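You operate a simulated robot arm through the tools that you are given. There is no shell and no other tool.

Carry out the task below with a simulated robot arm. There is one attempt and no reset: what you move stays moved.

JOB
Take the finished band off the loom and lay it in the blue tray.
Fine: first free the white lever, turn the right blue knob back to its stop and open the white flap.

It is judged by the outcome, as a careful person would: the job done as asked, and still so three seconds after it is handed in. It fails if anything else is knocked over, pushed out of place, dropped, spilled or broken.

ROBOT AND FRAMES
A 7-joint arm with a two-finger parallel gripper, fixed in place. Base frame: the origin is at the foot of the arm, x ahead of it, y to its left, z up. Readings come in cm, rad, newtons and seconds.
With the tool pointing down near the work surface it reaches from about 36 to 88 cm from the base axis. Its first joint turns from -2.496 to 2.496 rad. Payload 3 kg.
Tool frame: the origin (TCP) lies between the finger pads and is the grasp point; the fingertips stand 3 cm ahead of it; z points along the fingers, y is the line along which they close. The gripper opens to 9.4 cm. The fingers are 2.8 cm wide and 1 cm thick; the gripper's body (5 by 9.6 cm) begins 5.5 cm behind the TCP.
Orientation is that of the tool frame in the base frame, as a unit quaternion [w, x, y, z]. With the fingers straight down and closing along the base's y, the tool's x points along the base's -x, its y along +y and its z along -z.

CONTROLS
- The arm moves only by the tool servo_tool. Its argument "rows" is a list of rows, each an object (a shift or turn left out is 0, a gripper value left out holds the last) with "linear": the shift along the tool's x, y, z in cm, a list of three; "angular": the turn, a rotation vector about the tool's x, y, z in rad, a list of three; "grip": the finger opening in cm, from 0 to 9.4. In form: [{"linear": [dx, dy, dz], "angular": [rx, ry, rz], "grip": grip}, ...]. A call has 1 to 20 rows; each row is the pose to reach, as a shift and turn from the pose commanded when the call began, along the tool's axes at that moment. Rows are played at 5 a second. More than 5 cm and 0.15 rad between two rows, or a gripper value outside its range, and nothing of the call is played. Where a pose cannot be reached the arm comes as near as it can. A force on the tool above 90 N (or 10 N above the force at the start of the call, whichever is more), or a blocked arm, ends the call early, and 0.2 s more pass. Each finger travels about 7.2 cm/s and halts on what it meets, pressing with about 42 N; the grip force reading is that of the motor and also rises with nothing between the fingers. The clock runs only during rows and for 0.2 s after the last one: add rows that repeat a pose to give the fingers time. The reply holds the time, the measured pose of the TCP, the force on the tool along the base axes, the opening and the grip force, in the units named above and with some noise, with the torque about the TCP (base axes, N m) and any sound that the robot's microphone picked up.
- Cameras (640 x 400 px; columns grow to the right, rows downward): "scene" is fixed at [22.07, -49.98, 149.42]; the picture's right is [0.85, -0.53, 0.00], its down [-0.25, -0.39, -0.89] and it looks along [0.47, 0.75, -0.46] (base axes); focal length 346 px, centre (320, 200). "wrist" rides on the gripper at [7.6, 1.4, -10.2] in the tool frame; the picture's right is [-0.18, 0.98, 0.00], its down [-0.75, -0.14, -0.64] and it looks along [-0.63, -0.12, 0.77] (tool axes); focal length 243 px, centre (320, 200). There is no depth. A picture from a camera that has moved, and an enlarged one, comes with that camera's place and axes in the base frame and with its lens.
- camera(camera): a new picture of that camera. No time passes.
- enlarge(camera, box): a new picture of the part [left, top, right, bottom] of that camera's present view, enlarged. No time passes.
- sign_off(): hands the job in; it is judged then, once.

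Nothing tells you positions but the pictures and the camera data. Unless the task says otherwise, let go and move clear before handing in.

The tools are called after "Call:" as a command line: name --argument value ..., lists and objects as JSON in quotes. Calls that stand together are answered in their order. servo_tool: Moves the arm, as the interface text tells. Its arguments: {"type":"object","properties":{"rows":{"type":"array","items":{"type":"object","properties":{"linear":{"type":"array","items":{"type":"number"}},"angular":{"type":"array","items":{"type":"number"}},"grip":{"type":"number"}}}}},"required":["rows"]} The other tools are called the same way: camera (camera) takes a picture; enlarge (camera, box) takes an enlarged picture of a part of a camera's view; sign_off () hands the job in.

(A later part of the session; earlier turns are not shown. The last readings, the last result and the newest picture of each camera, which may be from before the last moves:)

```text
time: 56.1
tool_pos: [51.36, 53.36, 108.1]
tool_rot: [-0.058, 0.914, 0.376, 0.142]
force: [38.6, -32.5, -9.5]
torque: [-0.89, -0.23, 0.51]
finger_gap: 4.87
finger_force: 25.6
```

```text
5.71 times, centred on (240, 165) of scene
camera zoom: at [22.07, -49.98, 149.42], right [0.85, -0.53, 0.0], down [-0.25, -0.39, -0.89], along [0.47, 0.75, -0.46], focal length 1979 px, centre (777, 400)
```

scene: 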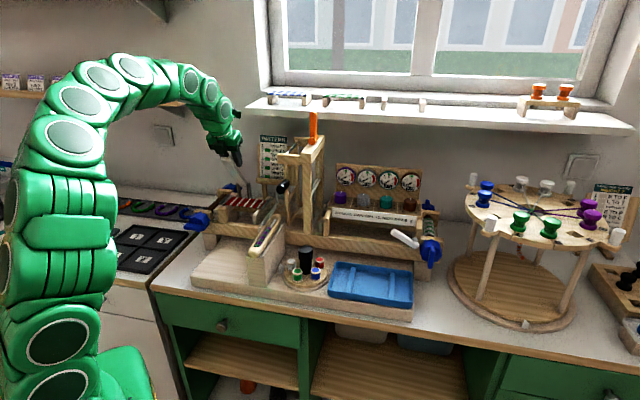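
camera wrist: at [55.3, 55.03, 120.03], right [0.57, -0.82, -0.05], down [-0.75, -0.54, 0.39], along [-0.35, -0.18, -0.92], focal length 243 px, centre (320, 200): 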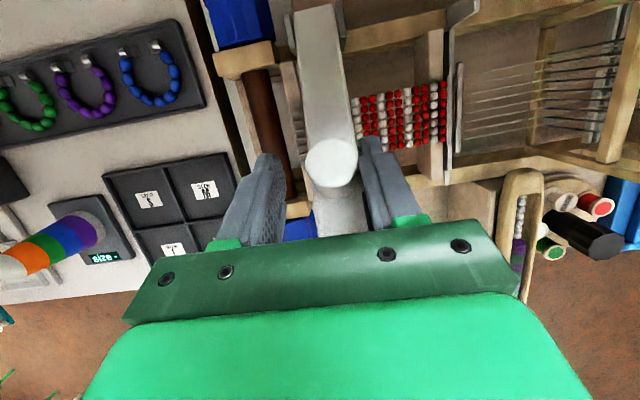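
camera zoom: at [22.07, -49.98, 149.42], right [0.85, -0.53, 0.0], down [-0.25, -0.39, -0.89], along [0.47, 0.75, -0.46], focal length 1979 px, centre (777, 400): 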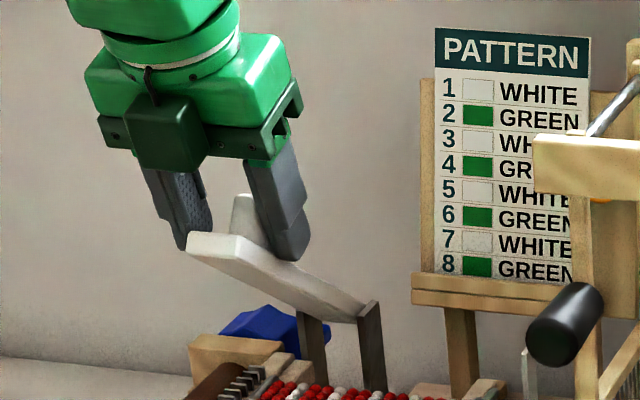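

The arm ran out of wrist range with the tool so steep, and the grip slipped to the edge of the flap. The flap is still up at about 40°. I'll re-centre the fingers on it and take a firm hold again.

Call:
servo_tool --rows '[{"linear": [0.0, 0.3, 0], "grip": 5.2}, {"linear": [0.2, 0.6, 0.1], "grip": 5.2}, {"linear": [0.4, 0.9, 0.15], "grip": 4.5}, {"linear": [0.4, 0.9, 0.15], "grip": 3.0}, {"linear": [0.4, 0.9, 0.15], "grip": 2}, {"linear": [0.4, 0.9, 0.15], "grip": 2}]'

Call:
camera --camera "wrist"

Call:
enlarge --camera "scene" --box '[200, 130, 280, 200]'

```text
time: 57.5
tool_pos: [52.11, 52.89, 108.07]
tool_rot: [-0.059, 0.914, 0.375, 0.143]
force: [17.7, -16.9, 4.1]
torque: [-0.07, -0.62, 0.2]
finger_gap: 3.42
finger_force: 12.6
```

```text
taken
camera wrist: at [56.0, 54.74, 120.09], right [0.57, -0.82, -0.06], down [-0.75, -0.54, 0.38], along [-0.34, -0.18, -0.92], focal length 243 px, centre (320, 200)
```

wrist: 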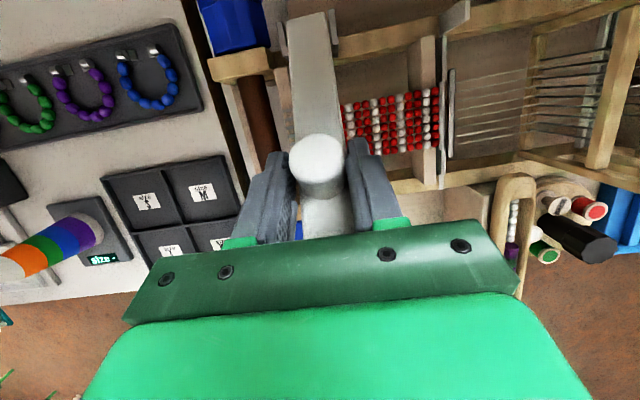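

```text
5.71 times, centred on (240, 165) of scene
camera zoom: at [22.07, -49.98, 149.42], right [0.85, -0.53, 0.0], down [-0.25, -0.39, -0.89], along [0.47, 0.75, -0.46], focal length 1979 px, centre (777, 400)
```

zoom: 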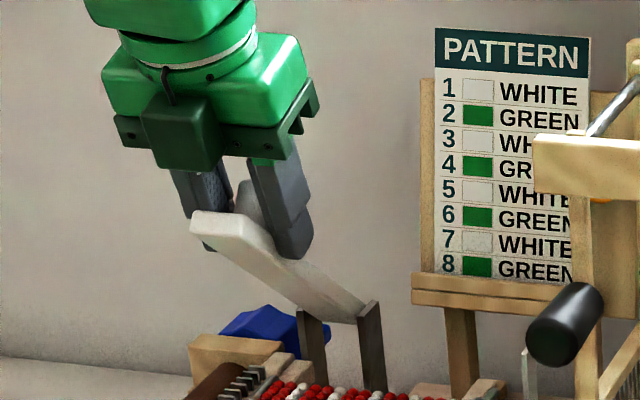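

Call:
servo_tool --rows '[{"linear": [1.06, 0, -0.42], "angular": [0, 0.0707, 0], "grip": 2}, {"linear": [2.14, 0, -0.77], "angular": [0, 0.1414, 0], "grip": 2}, {"linear": [3.26, 0, -0.99], "angular": [0, 0.212, 0], "grip": 2}]'

Call:
enlarge --camera "scene" --box '[200, 130, 280, 200]'

```text
time: 58.3
tool_pos: [53.93, 54.95, 110.01]
tool_rot: [-0.098, 0.894, 0.367, 0.239]
force: [16.9, -22.5, 3.4]
torque: [-0.73, -0.01, 0.03]
finger_gap: 3.54
finger_force: 14.0
```

```text
5.71 times, centred on (240, 165) of scene
camera zoom: at [22.07, -49.98, 149.42], right [0.85, -0.53, 0.0], down [-0.25, -0.39, -0.89], along [0.47, 0.75, -0.46], focal length 1979 px, centre (777, 400)
```

zoom: 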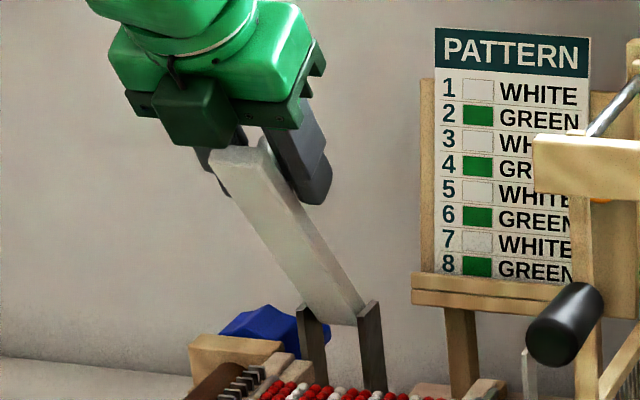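

Call:
servo_tool --rows '[{"linear": [1.13, 0, 0.14], "angular": [0, 0.0707, 0], "grip": 2}, {"linear": [2.24, 0, 0.42], "angular": [0, 0.1414, 0], "grip": 2}, {"linear": [3.32, 0, 0.8], "angular": [0, 0.212, 0], "grip": 2}]'

Call:
enlarge --camera "scene" --box '[200, 130, 280, 200]'

```text
time: 59.1
tool_pos: [56.28, 57.3, 111.05]
tool_rot: [-0.136, 0.863, 0.355, 0.332]
force: [12.0, -22.8, 15.4]
torque: [-0.59, 0.08, 0.14]
finger_gap: 3.41
finger_force: 12.4
```

```text
5.71 times, centred on (240, 165) of scene
camera zoom: at [22.07, -49.98, 149.42], right [0.85, -0.53, 0.0], down [-0.25, -0.39, -0.89], along [0.47, 0.75, -0.46], focal length 1979 px, centre (777, 400)
```

zoom: 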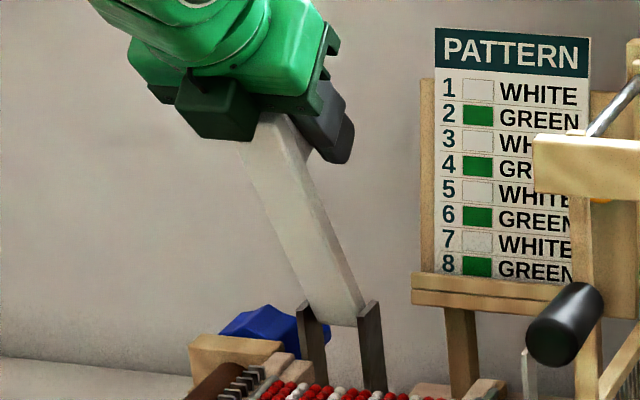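

Call:
servo_tool --rows '[{"linear": [0.9, 0, 0.73], "angular": [0, 0.0707, 0], "grip": 2}, {"linear": [1.75, 0, 1.56], "angular": [0, 0.1414, 0], "grip": 2}]'

Call:
enlarge --camera "scene" --box '[200, 130, 280, 200]'

```text
time: 59.7
tool_pos: [57.78, 58.48, 111.56]
tool_rot: [-0.158, 0.841, 0.346, 0.384]
force: [2.0, -29.4, 21.8]
torque: [-0.52, 0.51, 0.35]
finger_gap: 3.25
finger_force: 10.5
stopped in row 2: the force on the tool passed its limit at 118 N (the readings are from after the stop); the commanded pose is now the measured one
```

```text
5.71 times, centred on (240, 165) of scene
camera zoom: at [22.07, -49.98, 149.42], right [0.85, -0.53, 0.0], down [-0.25, -0.39, -0.89], along [0.47, 0.75, -0.46], focal length 1979 px, centre (777, 400)
```

zoom: 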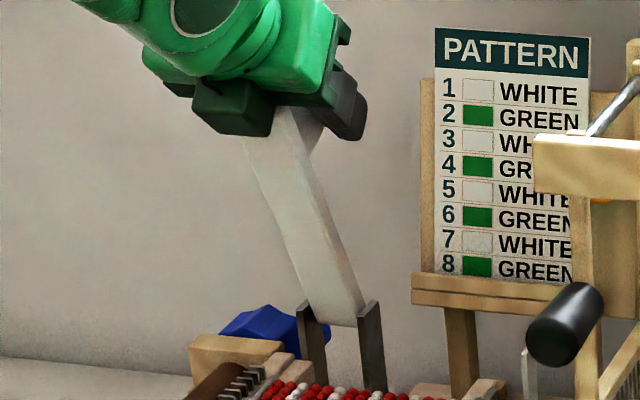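

The flap has stopped moving, at its end stop roughly 65–70° up. I'll open the fingers a little and see whether it stays there by itself.

Call:
servo_tool --rows '[{"linear": [0, 0, 0], "grip": 4.2}, {"linear": [0, 0, 0], "grip": 5.2}, {"linear": [0, 0, 0], "grip": 5.2}]'

Call:
enlarge --camera "scene" --box '[200, 130, 280, 200]'

Call:
camera --camera "wrist"

```text
time: 60.5
tool_pos: [57.55, 58.69, 111.6]
tool_rot: [-0.159, 0.841, 0.347, 0.382]
force: [-7.0, -22.7, 46.9]
torque: [-1.62, 1.71, 0.58]
finger_gap: 5.22
finger_force: 0.0
```

```text
5.71 times, centred on (240, 165) of scene
camera zoom: at [22.07, -49.98, 149.42], right [0.85, -0.53, 0.0], down [-0.25, -0.39, -0.89], along [0.47, 0.75, -0.46], focal length 1979 px, centre (777, 400)
```

zoom: 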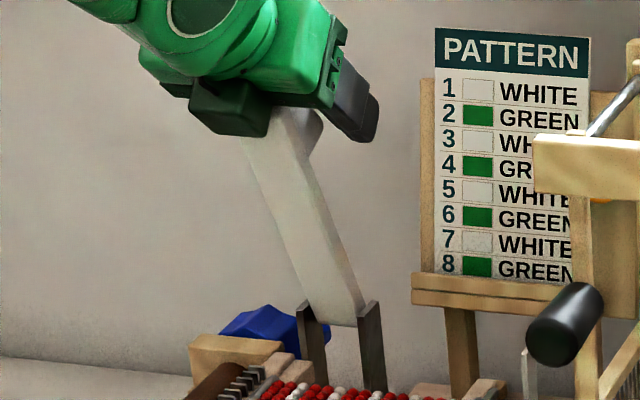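

```text
taken
camera wrist: at [56.64, 55.59, 123.94], right [0.61, -0.78, -0.14], down [-0.79, -0.59, -0.15], along [0.03, 0.2, -0.98], focal length 243 px, centre (320, 200)
```

wrist: 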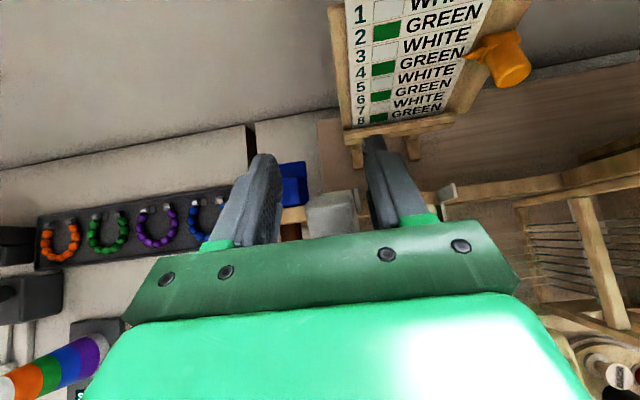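

Call:
servo_tool --rows '[{"linear": [0, 0, -1], "grip": 5.2}, {"linear": [0, 0, -3]}, {"linear": [0, 0, -6]}, {"linear": [0, 0, -9]}, {"linear": [0, 0, -10]}]'

Call:
enlarge --camera "scene" --box '[190, 110, 290, 230]'

Call:
camera --camera "wrist"

```text
time: 61.7
tool_pos: [52.34, 53.32, 117.97]
tool_rot: [-0.157, 0.842, 0.347, 0.381]
force: [0.3, -0.9, -0.8]
torque: [0.01, -0.01, -0.04]
finger_gap: 5.2
finger_force: 0.1
```

```text
3.33 times, centred on (240, 170) of scene
camera zoom: at [22.07, -49.98, 149.42], right [0.85, -0.53, 0.0], down [-0.25, -0.39, -0.89], along [0.47, 0.75, -0.46], focal length 1155 px, centre (587, 300)
```

zoom: 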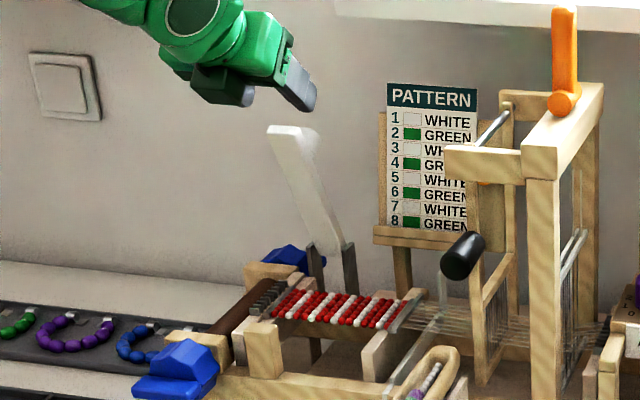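

```text
taken
camera wrist: at [51.39, 50.33, 130.32], right [0.61, -0.78, -0.14], down [-0.79, -0.59, -0.14], along [0.03, 0.2, -0.98], focal length 243 px, centre (320, 200)
```

wrist: 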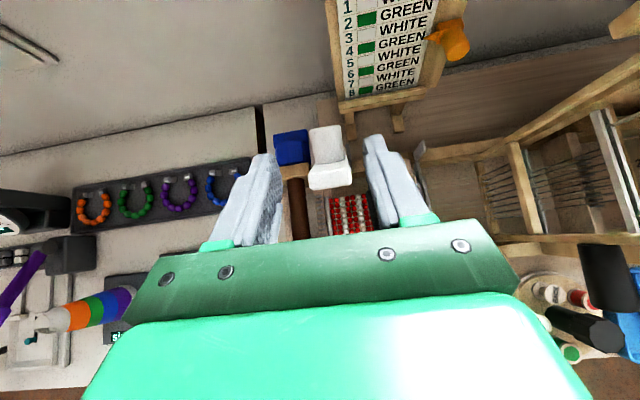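

The flap stays up on its own. I'll nudge it further back with closed fingers to find its real end stop and clear the space above the band.

Call:
servo_tool --rows '[{"linear": [-1.98, 0, -2.25], "grip": 2}, {"linear": [-3.95, 0, -4.51], "grip": 0.5}, {"linear": [-6.2, 0, -2.5], "grip": 0.5}, {"linear": [-8.5, 0, -0.5], "grip": 0.5}, {"linear": [-10.72, 0, 1.41], "grip": 0.5}]'

Call:
enlarge --camera "scene" --box '[190, 110, 290, 230]'

Call:
camera --camera "wrist"

```text
time: 62.9
tool_pos: [48.03, 49.4, 108.98]
tool_rot: [-0.158, 0.842, 0.348, 0.381]
force: [-0.6, 0.7, 1.0]
torque: [0.0, 0.01, -0.02]
finger_gap: 0.49
finger_force: 0.0
```

```text
3.33 times, centred on (240, 170) of scene
camera zoom: at [22.07, -49.98, 149.42], right [0.85, -0.53, 0.0], down [-0.25, -0.39, -0.89], along [0.47, 0.75, -0.46], focal length 1155 px, centre (587, 300)
```

zoom: 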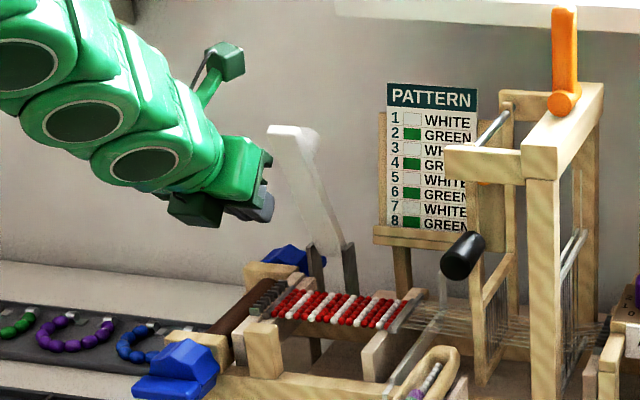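

```text
taken
camera wrist: at [47.01, 46.25, 121.38], right [0.61, -0.78, -0.14], down [-0.79, -0.59, -0.14], along [0.03, 0.2, -0.98], focal length 243 px, centre (320, 200)
```

wrist: 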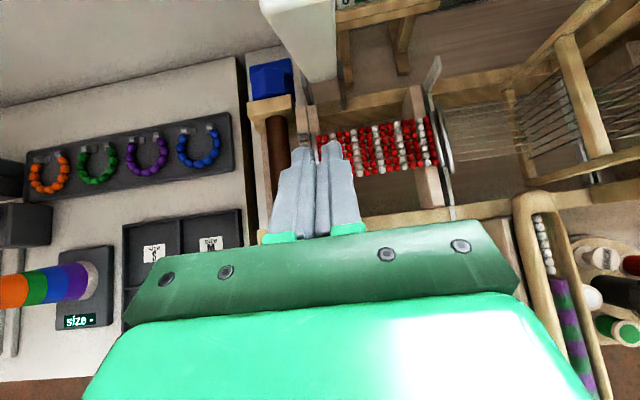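

Call:
servo_tool --rows '[{"linear": [1.98, 0, 2.26]}, {"linear": [3.95, 0, 4.51]}, {"linear": [4.61, 0, 5.27]}, {"linear": [5.27, 0, 6.02]}]'

Call:
enlarge --camera "scene" --box '[190, 110, 290, 230]'

```text
time: 63.8
tool_pos: [52.75, 53.8, 108.2]
tool_rot: [-0.157, 0.845, 0.351, 0.372]
force: [-14.7, -15.7, -0.4]
torque: [-0.08, 0.23, 0.01]
finger_gap: 0.47
finger_force: 0.5
stopped in row 4: the force on the tool passed its limit at 283 N (the readings are from after the stop); the commanded pose is now the measured one
```

```text
3.33 times, centred on (240, 170) of scene
camera zoom: at [22.07, -49.98, 149.42], right [0.85, -0.53, 0.0], down [-0.25, -0.39, -0.89], along [0.47, 0.75, -0.46], focal length 1155 px, centre (587, 300)
```

zoom: 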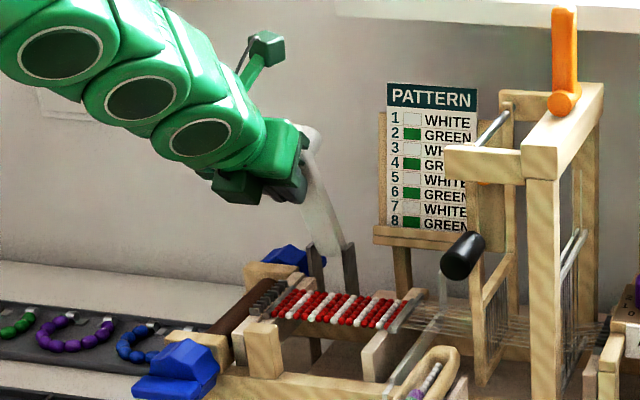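

That is a solid end stop, so the flap is fully open. I'll back off and look closely at the band.

Call:
servo_tool --rows '[{"linear": [-1.98, 0, -2.26]}, {"linear": [-3.95, 0, -4.5]}, {"linear": [-2.0, 2, -6.5]}, {"linear": [0, 4, -8.3]}, {"linear": [2.0, 6, -10]}]'

Call:
camera --camera "wrist"

Call:
enlarge --camera "wrist" --box '[240, 30, 480, 180]'

Call:
enlarge --camera "scene" --box '[220, 180, 300, 240]'

```text
time: 65.0
tool_pos: [52.88, 45.53, 116.45]
tool_rot: [-0.156, 0.844, 0.35, 0.374]
force: [-0.4, -0.8, 0.0]
torque: [-0.01, -0.02, -0.01]
finger_gap: 0.5
finger_force: 0.0
```

```text
taken
camera wrist: at [52.13, 42.67, 128.85], right [0.61, -0.78, -0.14], down [-0.79, -0.6, -0.13], along [0.02, 0.19, -0.98], focal length 243 px, centre (320, 200)
```

wrist: 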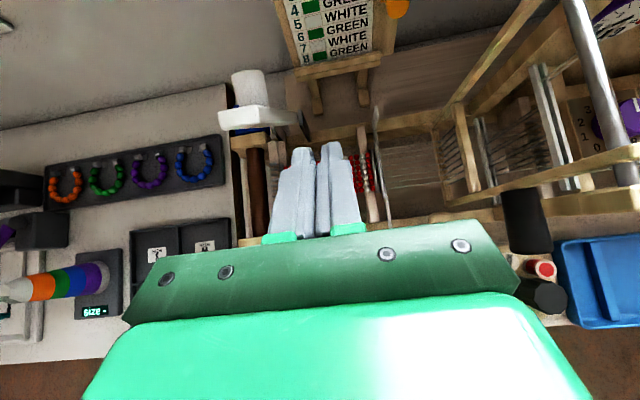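

```text
2.67 times, centred on (360, 105) of wrist
camera zoom: at [52.13, 42.67, 128.85], right [0.61, -0.78, -0.14], down [-0.79, -0.6, -0.13], along [0.02, 0.19, -0.98], focal length 647 px, centre (213, 453)
```

zoom: 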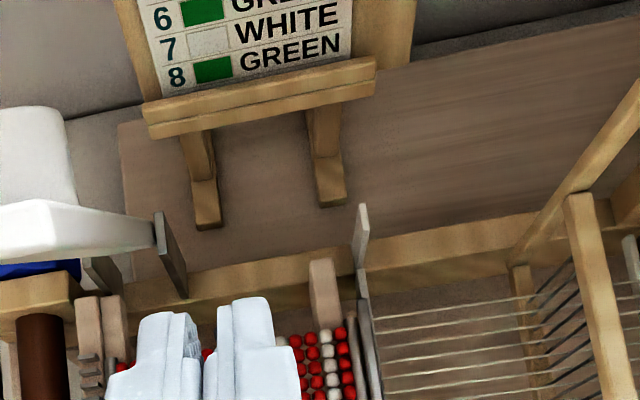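

```text
6.67 times, centred on (260, 210) of scene
camera zoom: at [22.07, -49.98, 149.42], right [0.85, -0.53, 0.0], down [-0.25, -0.39, -0.89], along [0.47, 0.75, -0.46], focal length 2309 px, centre (720, 133)
```

zoom: 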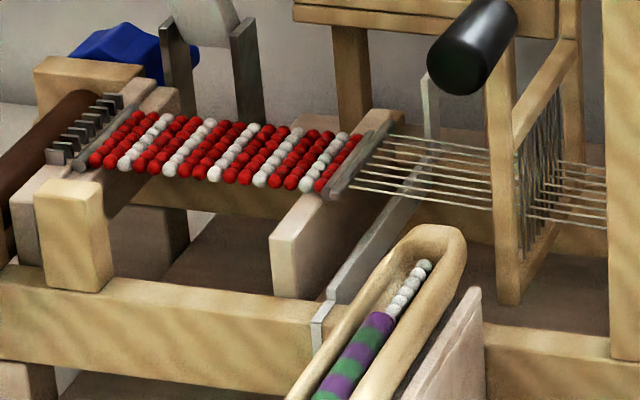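

The band lies across two wooden bars at about a=4, b=75, z=95 in loom coordinates, roughly 12 cm by 6 cm. I'll raise the arm and unwind the wrist so I can come straight down on it with the fingers across its width.

Call:
servo_tool --rows '[{"linear": [1.1, 0, -2.8]}, {"linear": [2.2, 0, -5.6]}, {"linear": [3.35, 0, -8.3]}, {"linear": [3.35, 0, -8.3], "angular": [0, 0, -0.145]}, {"linear": [3.35, 0, -8.3], "angular": [0, 0, -0.29]}, {"linear": [3.35, 0, -8.3], "angular": [0, 0, -0.435]}, {"linear": [3.35, 0, -8.3], "angular": [0, 0, -0.58]}, {"linear": [3.35, 0, -8.3], "angular": [0, 0, -0.725]}, {"linear": [3.35, 0, -8.3], "angular": [0, 0, -0.87]}, {"linear": [3.35, 0, -8.3], "angular": [0, 0, -1.015]}, {"linear": [3.35, 0, -8.3], "angular": [0, 0, -1.16]}, {"linear": [3.35, 0, -8.3], "angular": [0, 0, -1.305]}, {"linear": [3.35, 0, -8.3], "angular": [0, 0, -1.45]}, {"linear": [3.35, 0, -8.3], "angular": [0, 0, -1.57]}]'

Call:
camera --camera "scene"

```text
time: 68.0
tool_pos: [50.04, 42.52, 124.44]
tool_rot: [0.153, 0.348, 0.846, 0.374]
force: [0.0, -0.2, -0.5]
torque: [0.01, -0.02, 0.03]
finger_gap: 0.49
finger_force: 0.0
```

```text
taken
```

scene: 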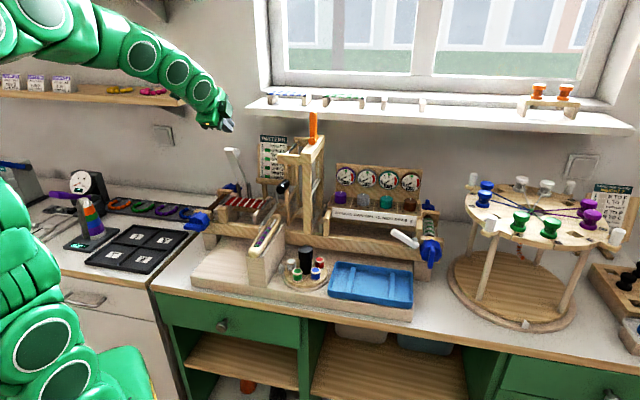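

Call:
servo_tool --rows '[{"angular": [0, 0, -0.145]}, {"angular": [0, 0, -0.29]}, {"angular": [0, 0, -0.435]}, {"angular": [0, 0, -0.58]}, {"angular": [0, 0, -0.725]}, {"angular": [0, 0, -0.87]}, {"angular": [0, 0, -1.015]}, {"angular": [0, 0, -1.16]}, {"angular": [0, 0, -1.305]}, {"angular": [0, 0, -1.45]}, {"angular": [0, 0, -1.57]}]'

```text
time: 70.4
tool_pos: [49.98, 42.55, 124.52]
tool_rot: [0.373, -0.351, 0.845, 0.156]
force: [0.1, -0.3, 0.4]
torque: [-0.03, 0.02, 0.05]
finger_gap: 0.52
finger_force: 0.1
```

Call:
servo_tool --rows '[{"angular": [0, 0.1385, 0]}, {"angular": [0, 0.277, 0]}, {"angular": [0, 0.4155, 0]}, {"angular": [0, 0.554, 0]}, {"angular": [0, 0.6925, 0]}, {"angular": [0, 0.831, 0]}]'

Call:
servo_tool --rows '[{"angular": [0, 0, -0.145]}, {"angular": [0, 0, -0.29]}, {"angular": [0, 0, -0.435]}, {"angular": [0, 0, -0.58]}, {"angular": [0, 0, -0.725]}, {"angular": [0, 0, -0.87]}]'

```text
time: 71.8
tool_pos: [50.06, 42.57, 124.52]
tool_rot: [-0.001, -0.383, 0.924, 0.003]
force: [-0.2, 0.0, 0.7]
torque: [-0.02, -0.04, -0.01]
finger_gap: 0.5
finger_force: 0.2
```

```text
time: 73.2
tool_pos: [50.05, 42.62, 124.61]
tool_rot: [-0.002, 0.737, -0.676, -0.003]
force: [0.7, -0.4, 1.1]
torque: [0.0, 0.01, -0.01]
finger_gap: 0.47
finger_force: 0.1
```

Call:
servo_tool --rows '[{"angular": [0, 0, -0.14]}, {"angular": [0, 0, -0.28]}, {"angular": [0, 0, -0.42]}, {"angular": [0, 0, -0.56]}, {"angular": [0, 0, -0.7008]}]'

Call:
camera --camera "wrist"

```text
time: 74.4
tool_pos: [50.05, 42.55, 124.54]
tool_rot: [-0.001, 0.924, -0.382, -0.002]
force: [0.1, 0.9, 0.0]
torque: [-0.02, -0.01, 0.02]
finger_gap: 0.49
finger_force: 0.1
```

```text
taken
camera wrist: at [54.42, 36.06, 134.59], right [-0.82, -0.57, 0.0], down [-0.43, 0.63, 0.65], along [-0.36, 0.53, -0.76], focal length 243 px, centre (320, 200)
```

wrist: 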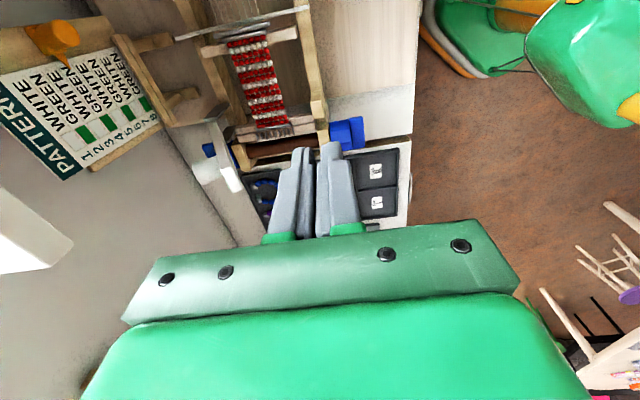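

Call:
enlarge --camera "wrist" --box '[190, 10, 350, 150]'

```text
2.86 times, centred on (270, 80) of wrist
camera zoom: at [54.42, 36.06, 134.59], right [-0.82, -0.57, 0.0], down [-0.43, 0.63, 0.65], along [-0.36, 0.53, -0.76], focal length 693 px, centre (463, 543)
```

zoom: 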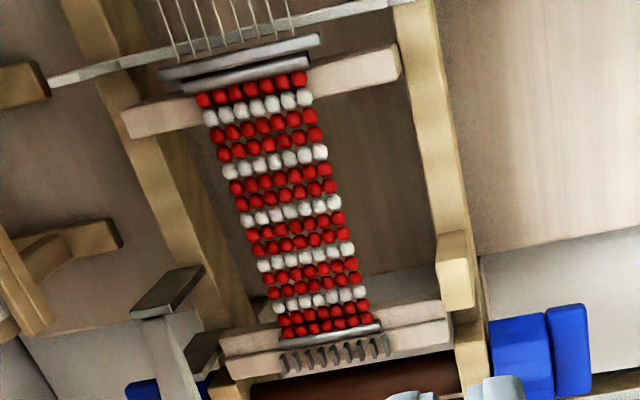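

Seen from above, the band is seven beads wide with a metal rod at each end. I'll hover over it at about a=7, clear of the flap, with the fingers open wider than its width.

Call:
servo_tool --rows '[{"linear": [0.45, -2.3, 2.5], "grip": 3}, {"linear": [0.9, -4.6, 5], "grip": 5}, {"linear": [1.3, -7, 7.5], "grip": 7.4}, {"linear": [1.7, -9.3, 10], "grip": 7.4}, {"linear": [1.7, -9.3, 12.5], "grip": 7.4}]'

Call:
camera --camera "wrist"

Call:
camera --camera "scene"

```text
time: 75.6
tool_pos: [57.72, 47.92, 111.81]
tool_rot: [-0.002, 0.924, -0.382, -0.001]
force: [0.0, -0.2, -0.4]
torque: [-0.03, 0.0, 0.0]
finger_gap: 7.42
finger_force: 0.1
```

```text
taken
camera wrist: at [62.15, 41.35, 122.05], right [-0.82, -0.57, 0.0], down [-0.43, 0.63, 0.65], along [-0.36, 0.53, -0.76], focal length 243 px, centre (320, 200)
```

wrist: 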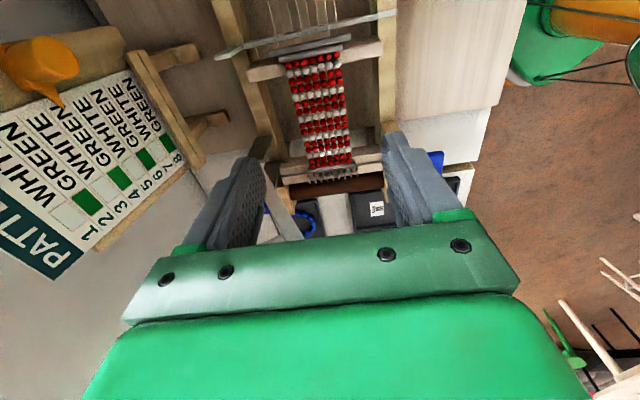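

```text
taken
```

scene: 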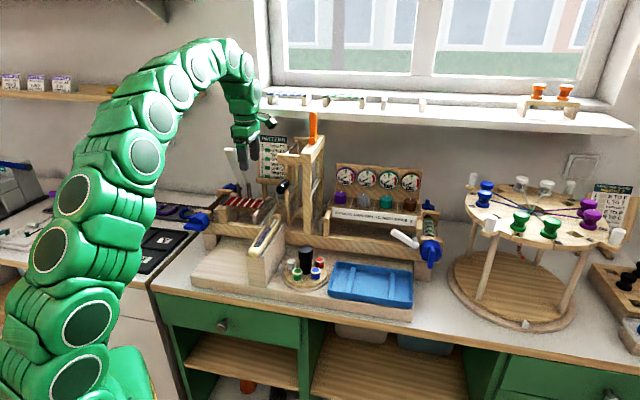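

Call:
enlarge --camera "wrist" --box '[240, 20, 420, 200]'

Call:
enlarge --camera "scene" --box '[200, 120, 300, 220]'

```text
2.22 times, centred on (330, 110) of wrist
camera zoom: at [62.15, 41.35, 122.05], right [-0.82, -0.57, 0.0], down [-0.43, 0.63, 0.65], along [-0.36, 0.53, -0.76], focal length 539 px, centre (298, 400)
```

zoom: 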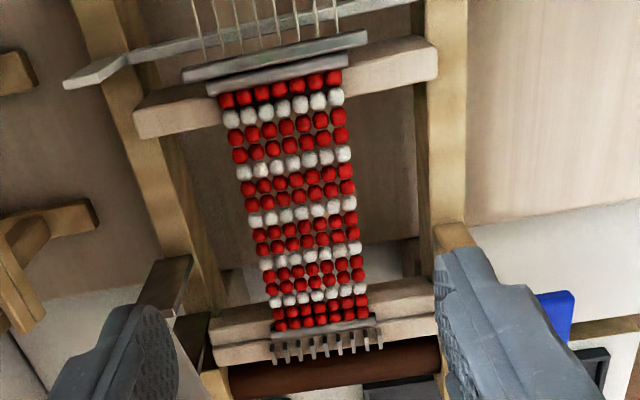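

```text
4.00 times, centred on (250, 170) of scene
camera zoom: at [22.07, -49.98, 149.42], right [0.85, -0.53, 0.0], down [-0.25, -0.39, -0.89], along [0.47, 0.75, -0.46], focal length 1386 px, centre (600, 320)
```

zoom: 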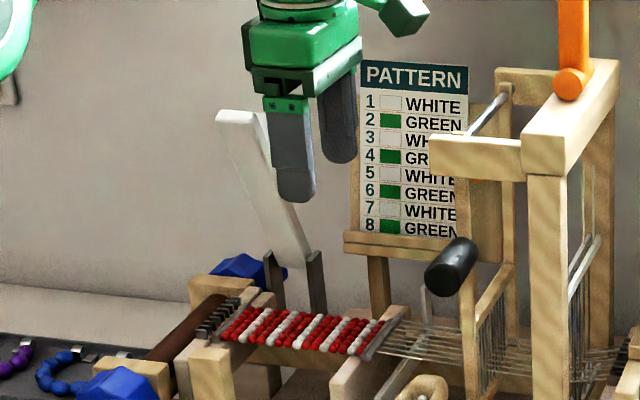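

Call:
servo_tool --rows '[{"linear": [0, 0, 3.5], "grip": 7.4}, {"linear": [0, 0, 7]}, {"linear": [0, 0, 10]}, {"linear": [0, 0, 12.5]}, {"linear": [0, 0, 14]}]'

Call:
camera --camera "wrist"

Call:
enlarge --camera "scene" --box '[210, 140, 310, 230]'

```text
time: 76.8
tool_pos: [57.78, 48.12, 98.04]
tool_rot: [-0.002, 0.924, -0.383, 0.0]
force: [0.3, 0.1, -0.5]
torque: [0.01, -0.02, -0.07]
finger_gap: 7.39
finger_force: 0.0
```

```text
taken
camera wrist: at [62.15, 41.54, 108.26], right [-0.82, -0.57, 0.0], down [-0.43, 0.63, 0.65], along [-0.36, 0.53, -0.76], focal length 243 px, centre (320, 200)
```

wrist: 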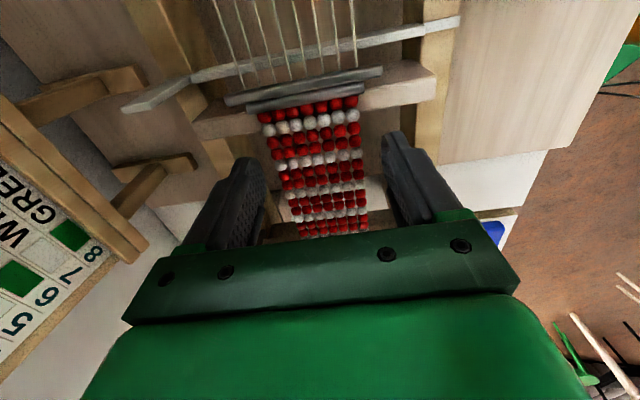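

```text
4.44 times, centred on (260, 185) of scene
camera zoom: at [22.07, -49.98, 149.42], right [0.85, -0.53, 0.0], down [-0.25, -0.39, -0.89], along [0.47, 0.75, -0.46], focal length 1540 px, centre (587, 267)
```

zoom: 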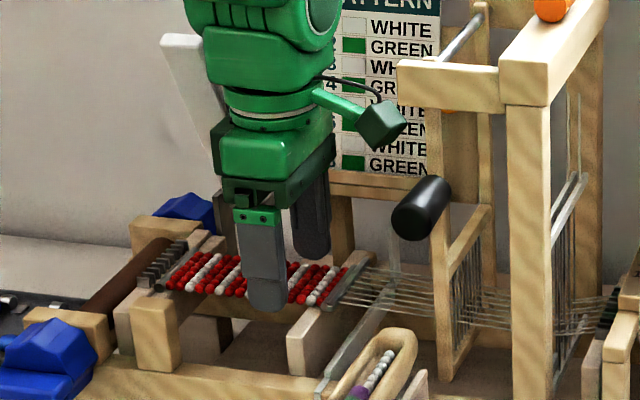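

Call:
servo_tool --rows '[{"linear": [0, 0, 0.7]}, {"linear": [0, 0, 1.3]}, {"linear": [0, 0, 1.3], "grip": 6.4}, {"linear": [0, 0, 1.3], "grip": 5.9}, {"linear": [0, 0, 1.3], "grip": 5.5}, {"linear": [0, 0, 1.3], "grip": 5.5}]'

Call:
camera --camera "wrist"

Call:
enlarge --camera "scene" --box '[210, 170, 290, 230]'

```text
time: 78.2
tool_pos: [57.78, 48.18, 96.84]
tool_rot: [-0.002, 0.924, -0.383, -0.002]
force: [0.3, -0.3, 1.9]
torque: [0.08, -0.05, -0.05]
finger_gap: 6.05
finger_force: 41.3
```

```text
taken
camera wrist: at [62.17, 41.58, 106.95], right [-0.83, -0.56, 0.0], down [-0.43, 0.63, 0.65], along [-0.36, 0.53, -0.76], focal length 243 px, centre (320, 200)
```

wrist: 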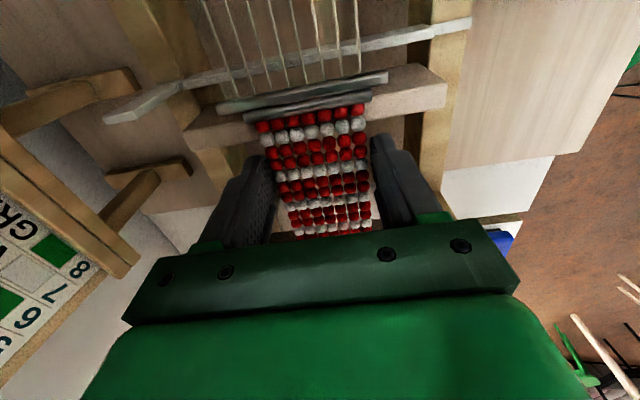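

```text
6.67 times, centred on (250, 200) of scene
camera zoom: at [22.07, -49.98, 149.42], right [0.85, -0.53, 0.0], down [-0.25, -0.39, -0.89], along [0.47, 0.75, -0.46], focal length 2309 px, centre (787, 200)
```

zoom: 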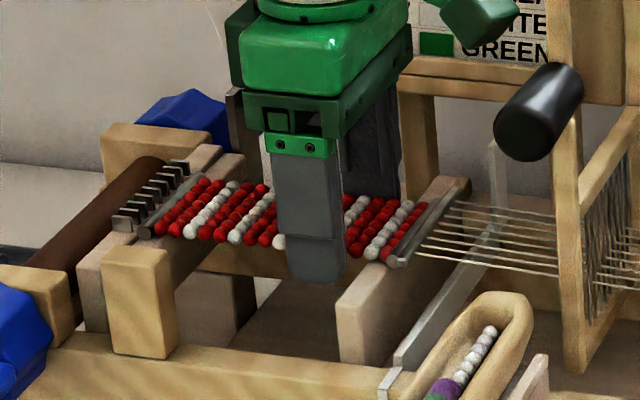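

The grip is solid at 6 cm. I'll lift slowly by a centimetre and check that the band comes freely.

Call:
servo_tool --rows '[{"linear": [0, 0, -0.5], "grip": 5.5}, {"linear": [0, 0, -1.0], "grip": 5.5}]'

Call:
enlarge --camera "scene" --box '[210, 170, 290, 230]'

Call:
enlarge --camera "wrist" --box '[180, 40, 440, 240]'

```text
time: 78.8
tool_pos: [57.64, 47.97, 97.83]
tool_rot: [-0.002, 0.924, -0.383, -0.003]
force: [0.5, -0.5, -1.1]
torque: [-0.03, -0.01, -0.02]
finger_gap: 6.06
finger_force: 42.2
```

```text
6.67 times, centred on (250, 200) of scene
camera zoom: at [22.07, -49.98, 149.42], right [0.85, -0.53, 0.0], down [-0.25, -0.39, -0.89], along [0.47, 0.75, -0.46], focal length 2309 px, centre (787, 200)
```

zoom: 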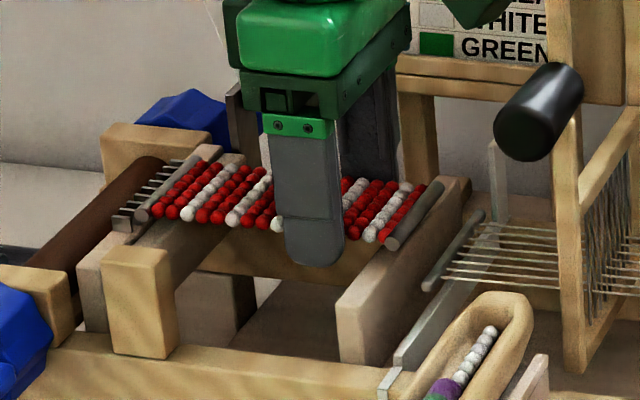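

```text
2.00 times, centred on (310, 140) of wrist
camera zoom: at [62.15, 41.52, 107.97], right [-0.83, -0.56, 0.0], down [-0.43, 0.63, 0.65], along [-0.36, 0.53, -0.76], focal length 485 px, centre (340, 320)
```

zoom: 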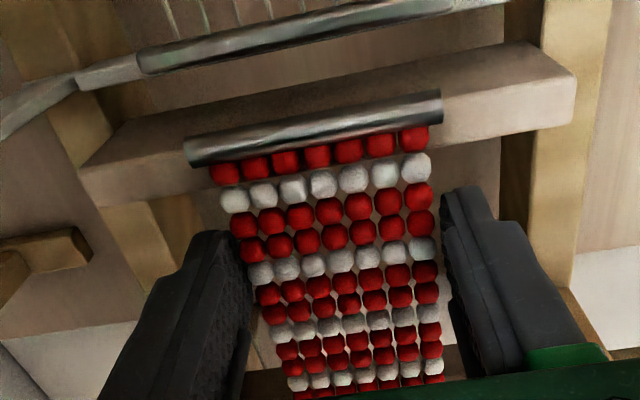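

The band lifts off cleanly and stays flat, and the warp rod stays behind. I'll raise it and bring it forward clear of the loom.

Call:
servo_tool --rows '[{"linear": [0, 0, -1.5], "grip": 5.5}, {"linear": [0, 0, -3]}, {"linear": [0, 0, -4.5]}, {"linear": [0, 3, -5.5]}, {"linear": [0, 6.5, -6.5]}, {"linear": [0, 10, -7.5]}, {"linear": [0, 14, -8.5]}, {"linear": [0, 18, -9.5]}, {"linear": [0, 22, -10]}]'

Call:
camera --camera "scene"

Call:
camera --camera "wrist"

```text
time: 80.8
tool_pos: [42.3, 32.6, 107.83]
tool_rot: [-0.002, 0.924, -0.382, -0.002]
force: [-0.1, -0.1, -0.9]
torque: [-0.02, -0.03, 0.0]
finger_gap: 6.09
finger_force: 42.4
```

```text
taken
```

scene: 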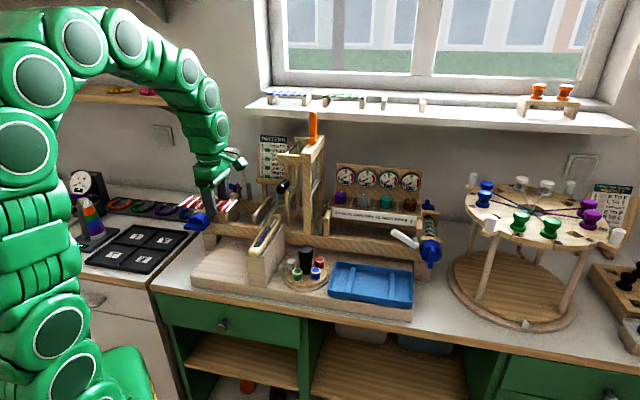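

```text
taken
camera wrist: at [46.59, 26.02, 117.95], right [-0.82, -0.57, 0.0], down [-0.43, 0.63, 0.65], along [-0.36, 0.53, -0.76], focal length 243 px, centre (320, 200)
```

wrist: 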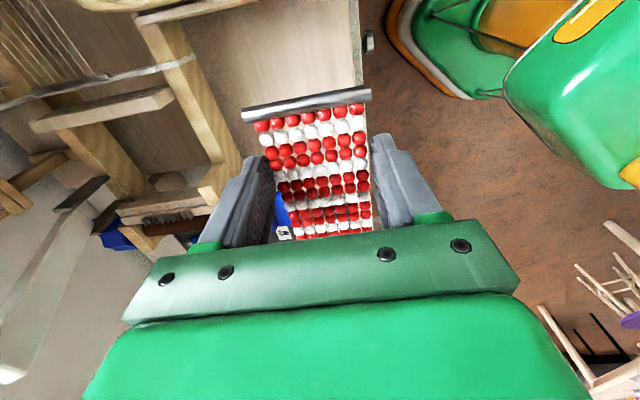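

Call:
enlarge --camera "scene" --box '[270, 240, 430, 330]'

Call:
enlarge --camera "scene" --box '[170, 130, 330, 230]'

```text
4.00 times, centred on (350, 285) of scene
camera zoom: at [22.07, -49.98, 149.42], right [0.85, -0.53, 0.0], down [-0.25, -0.39, -0.89], along [0.47, 0.75, -0.46], focal length 1386 px, centre (200, -140)
```

zoom: 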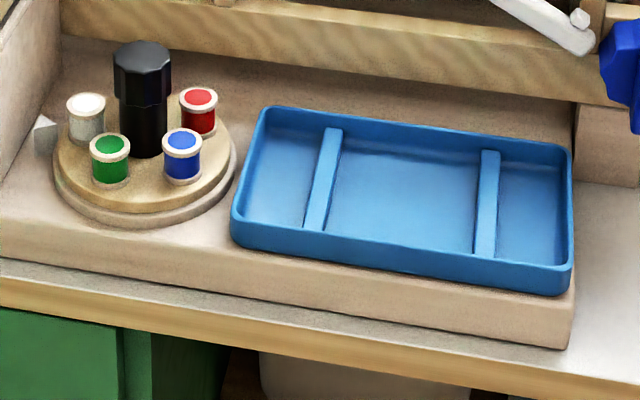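

```text
4.00 times, centred on (250, 180) of scene
camera zoom: at [22.07, -49.98, 149.42], right [0.85, -0.53, 0.0], down [-0.25, -0.39, -0.89], along [0.47, 0.75, -0.46], focal length 1386 px, centre (600, 280)
```

zoom: 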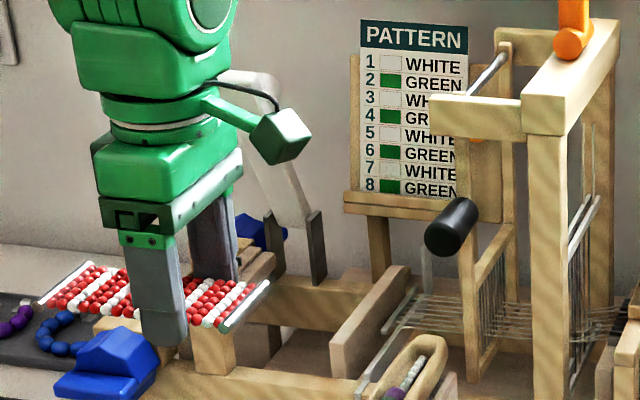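

Band in hand and flap still open. The tray's two ridges are centred near (a=48, b=55), and the band should lie across both. I'll turn the wrist half a turn here in free space so it has room at the tray.

Call:
servo_tool --rows '[{"angular": [0, 0, 0.12], "grip": 5.5}, {"angular": [0, 0, 0.24]}, {"angular": [0, 0, 0.36]}, {"angular": [0, 0, 0.48]}, {"angular": [0, 0, 0.6]}, {"angular": [0, 0, 0.72]}, {"angular": [0, 0, 0.84]}, {"angular": [0, 0, 0.96]}, {"angular": [0, 0, 1.08]}, {"angular": [0, 0, 1.2]}, {"angular": [0, 0, 1.32]}, {"angular": [0, 0, 1.44]}, {"angular": [0, 0, 1.571]}]'

Call:
servo_tool --rows '[{"angular": [0, 0, 0.12], "grip": 5.5}, {"angular": [0, 0, 0.24]}, {"angular": [0, 0, 0.36]}, {"angular": [0, 0, 0.48]}, {"angular": [0, 0, 0.6]}, {"angular": [0, 0, 0.72]}, {"angular": [0, 0, 0.84]}, {"angular": [0, 0, 0.96]}, {"angular": [0, 0, 1.08]}, {"angular": [0, 0, 1.2]}, {"angular": [0, 0, 1.32]}, {"angular": [0, 0, 1.44]}, {"angular": [0, 0, 1.571]}]'

Call:
camera --camera "scene"

```text
time: 83.6
tool_pos: [42.22, 32.44, 107.64]
tool_rot: [0.0, -0.382, 0.924, 0.003]
force: [-0.3, 0.6, 0.1]
torque: [-0.01, -0.01, 0.01]
finger_gap: 6.06
finger_force: 42.1
```

```text
time: 86.4
tool_pos: [42.26, 32.54, 107.68]
tool_rot: [-0.002, 0.384, 0.923, 0.002]
force: [0.7, -0.4, -0.9]
torque: [0.05, 0.01, -0.02]
finger_gap: 6.07
finger_force: 42.2
```

```text
taken
```

scene: 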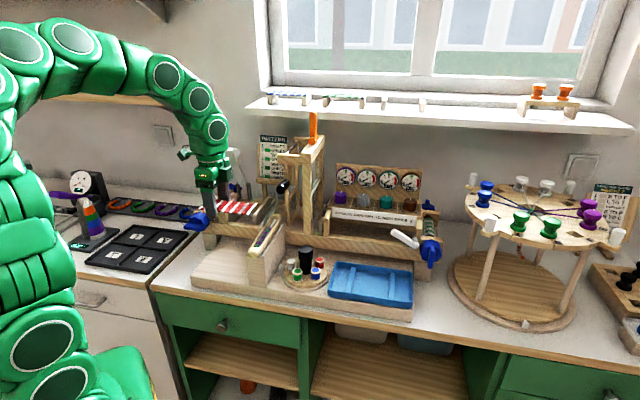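

Call:
servo_tool --rows '[{"linear": [-3, -2, 0], "grip": 5.5}, {"linear": [-7, -3, 0]}, {"linear": [-11.5, -3, 0]}, {"linear": [-16, -3, 0]}, {"linear": [-20.5, -3, 0]}, {"linear": [-25, -3, 0]}, {"linear": [-29.5, -3, 0]}, {"linear": [-34, -2, 0]}, {"linear": [-38.4, 0, 0]}, {"linear": [-38.4, 1.9, 2]}]'

Call:
camera --camera "scene"

Call:
camera --camera "wrist"

```text
time: 88.6
tool_pos: [70.76, 6.91, 105.62]
tool_rot: [-0.001, 0.383, 0.924, 0.002]
force: [-0.1, -0.5, -0.1]
torque: [0.01, -0.02, 0.0]
finger_gap: 6.05
finger_force: 41.6
```

```text
taken
```

scene: 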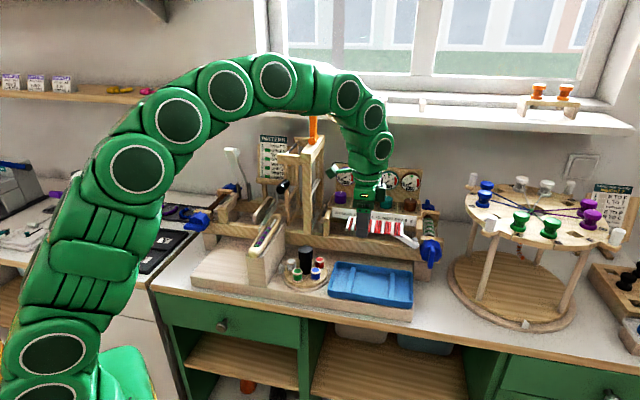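

```text
taken
camera wrist: at [66.41, 13.11, 115.85], right [0.83, 0.56, 0.0], down [0.43, -0.64, 0.64], along [0.36, -0.53, -0.77], focal length 243 px, centre (320, 200)
```

wrist: 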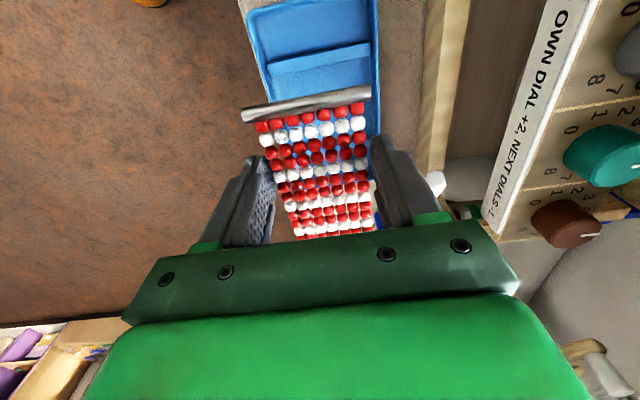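

The band is centred over the tray. I'll lower it gently.

Call:
servo_tool --rows '[{"linear": [0, 0, 3], "grip": 5.5}, {"linear": [0, 0, 6]}, {"linear": [0, 0, 9]}, {"linear": [0, 0, 11.5]}, {"linear": [0, 0, 13.5]}, {"linear": [0, 0, 15]}]'

Call:
camera --camera "wrist"

Call:
enlarge --camera "scene" --box '[310, 200, 450, 320]'

```text
time: 90.0
tool_pos: [70.67, 6.9, 90.48]
tool_rot: [-0.002, 0.383, 0.924, 0.002]
force: [0.8, -0.9, -0.2]
torque: [0.01, 0.02, 0.01]
finger_gap: 6.07
finger_force: 41.8
```

```text
taken
camera wrist: at [66.3, 13.14, 100.72], right [0.82, 0.57, 0.0], down [0.43, -0.64, 0.64], along [0.36, -0.53, -0.77], focal length 243 px, centre (320, 200)
```

wrist: 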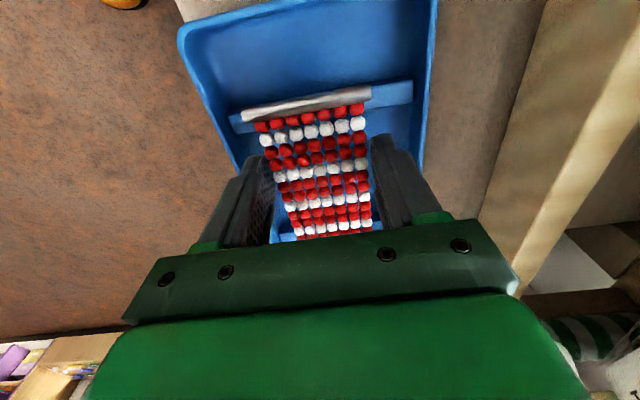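

```text
3.33 times, centred on (380, 260) of scene
camera zoom: at [22.07, -49.98, 149.42], right [0.85, -0.53, 0.0], down [-0.25, -0.39, -0.89], along [0.47, 0.75, -0.46], focal length 1155 px, centre (120, 0)
```

zoom: 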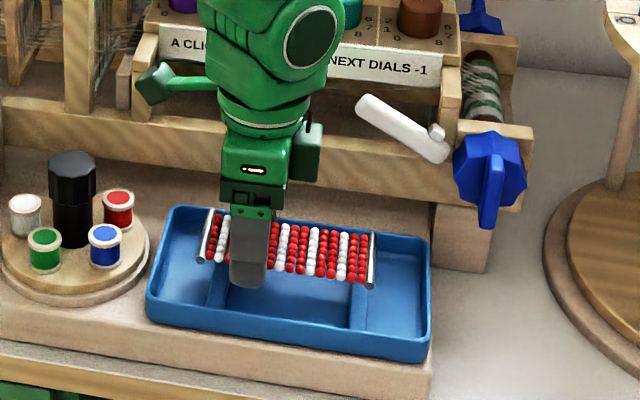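

Call:
servo_tool --rows '[{"linear": [0, 0, 0.4], "grip": 5.5}, {"linear": [0, 0, 0.8]}, {"linear": [0, 0, 1.1]}]'

```text
time: 90.8
tool_pos: [70.67, 6.74, 89.41]
tool_rot: [-0.002, 0.383, 0.924, 0.002]
force: [-1.0, -0.3, -0.5]
torque: [0.01, -0.02, -0.02]
finger_gap: 6.07
finger_force: 42.0
```

Call:
servo_tool --rows '[{"linear": [0, 0, 0.25]}, {"linear": [0, 0, 0.5]}]'

Call:
enlarge --camera "scene" --box '[340, 240, 430, 310]'

```text
time: 91.4
tool_pos: [70.6, 6.81, 88.94]
tool_rot: [-0.002, 0.383, 0.924, 0.002]
force: [-1.2, 0.4, -0.1]
torque: [0.02, 0.01, -0.01]
finger_gap: 6.07
finger_force: 42.8
```

```text
5.71 times, centred on (385, 275) of scene
camera zoom: at [22.07, -49.98, 149.42], right [0.85, -0.53, 0.0], down [-0.25, -0.39, -0.89], along [0.47, 0.75, -0.46], focal length 1979 px, centre (-51, -229)
```

zoom: 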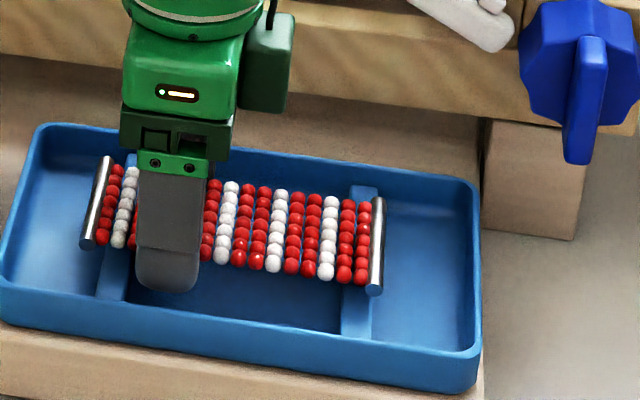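

Call:
servo_tool --rows '[{"linear": [0, 0, 0.2]}, {"linear": [0, 0, 0.4]}]'

```text
time: 92.0
tool_pos: [70.66, 6.78, 88.53]
tool_rot: [-0.001, 0.382, 0.924, 0.002]
force: [0.0, 0.0, -0.3]
torque: [0.01, 0.02, 0.01]
finger_gap: 6.07
finger_force: 42.1
```

Call:
servo_tool --rows '[{"linear": [0, 0, 0.2]}, {"linear": [0, 0, 0.35]}]'

Call:
enlarge --camera "scene" --box '[340, 240, 430, 310]'

Call:
enlarge --camera "wrist" --box '[200, 50, 440, 240]'

```text
time: 92.6
tool_pos: [70.69, 6.71, 88.17]
tool_rot: [-0.001, 0.382, 0.924, 0.001]
force: [-0.1, 0.4, 0.0]
torque: [0.02, -0.02, 0.01]
finger_gap: 6.09
finger_force: 42.4
```

```text
5.71 times, centred on (385, 275) of scene
camera zoom: at [22.07, -49.98, 149.42], right [0.85, -0.53, 0.0], down [-0.25, -0.39, -0.89], along [0.47, 0.75, -0.46], focal length 1979 px, centre (-51, -229)
```

zoom: 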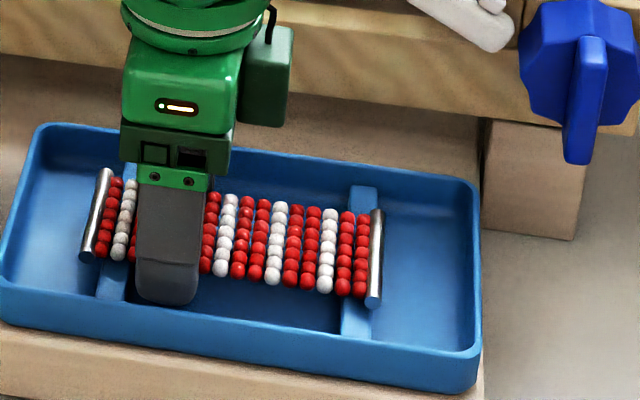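

```text
2.11 times, centred on (320, 145) of wrist
camera zoom: at [66.32, 13.02, 98.41], right [0.83, 0.56, 0.0], down [0.43, -0.64, 0.64], along [0.36, -0.53, -0.77], focal length 511 px, centre (320, 316)
```

zoom: 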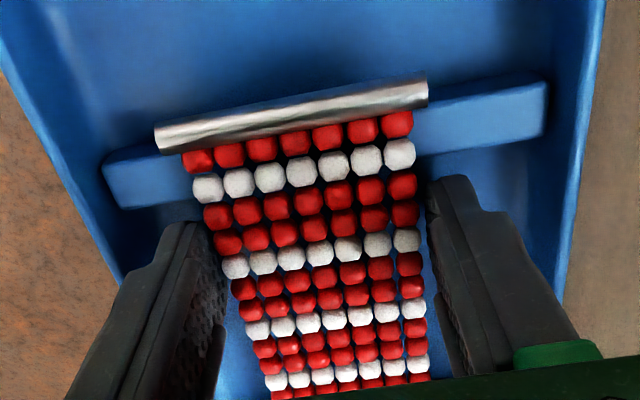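

Call:
servo_tool --rows '[{"linear": [0, 0, 0.15]}, {"linear": [0, 0, 0.3]}]'

Call:
servo_tool --rows '[{"linear": [0, 0, 0.1]}, {"linear": [0, 0, 0.2]}]'

```text
time: 93.2
tool_pos: [70.67, 6.89, 87.79]
tool_rot: [-0.002, 0.382, 0.924, 0.002]
force: [-0.9, -0.8, -0.2]
torque: [0.02, 0.05, 0.01]
finger_gap: 6.08
finger_force: 42.1
```

```text
time: 93.8
tool_pos: [70.65, 6.74, 87.81]
tool_rot: [-0.001, 0.383, 0.924, 0.002]
force: [0.4, -1.8, 13.7]
torque: [-1.11, -0.65, -0.04]
finger_gap: 6.06
finger_force: 41.8
```

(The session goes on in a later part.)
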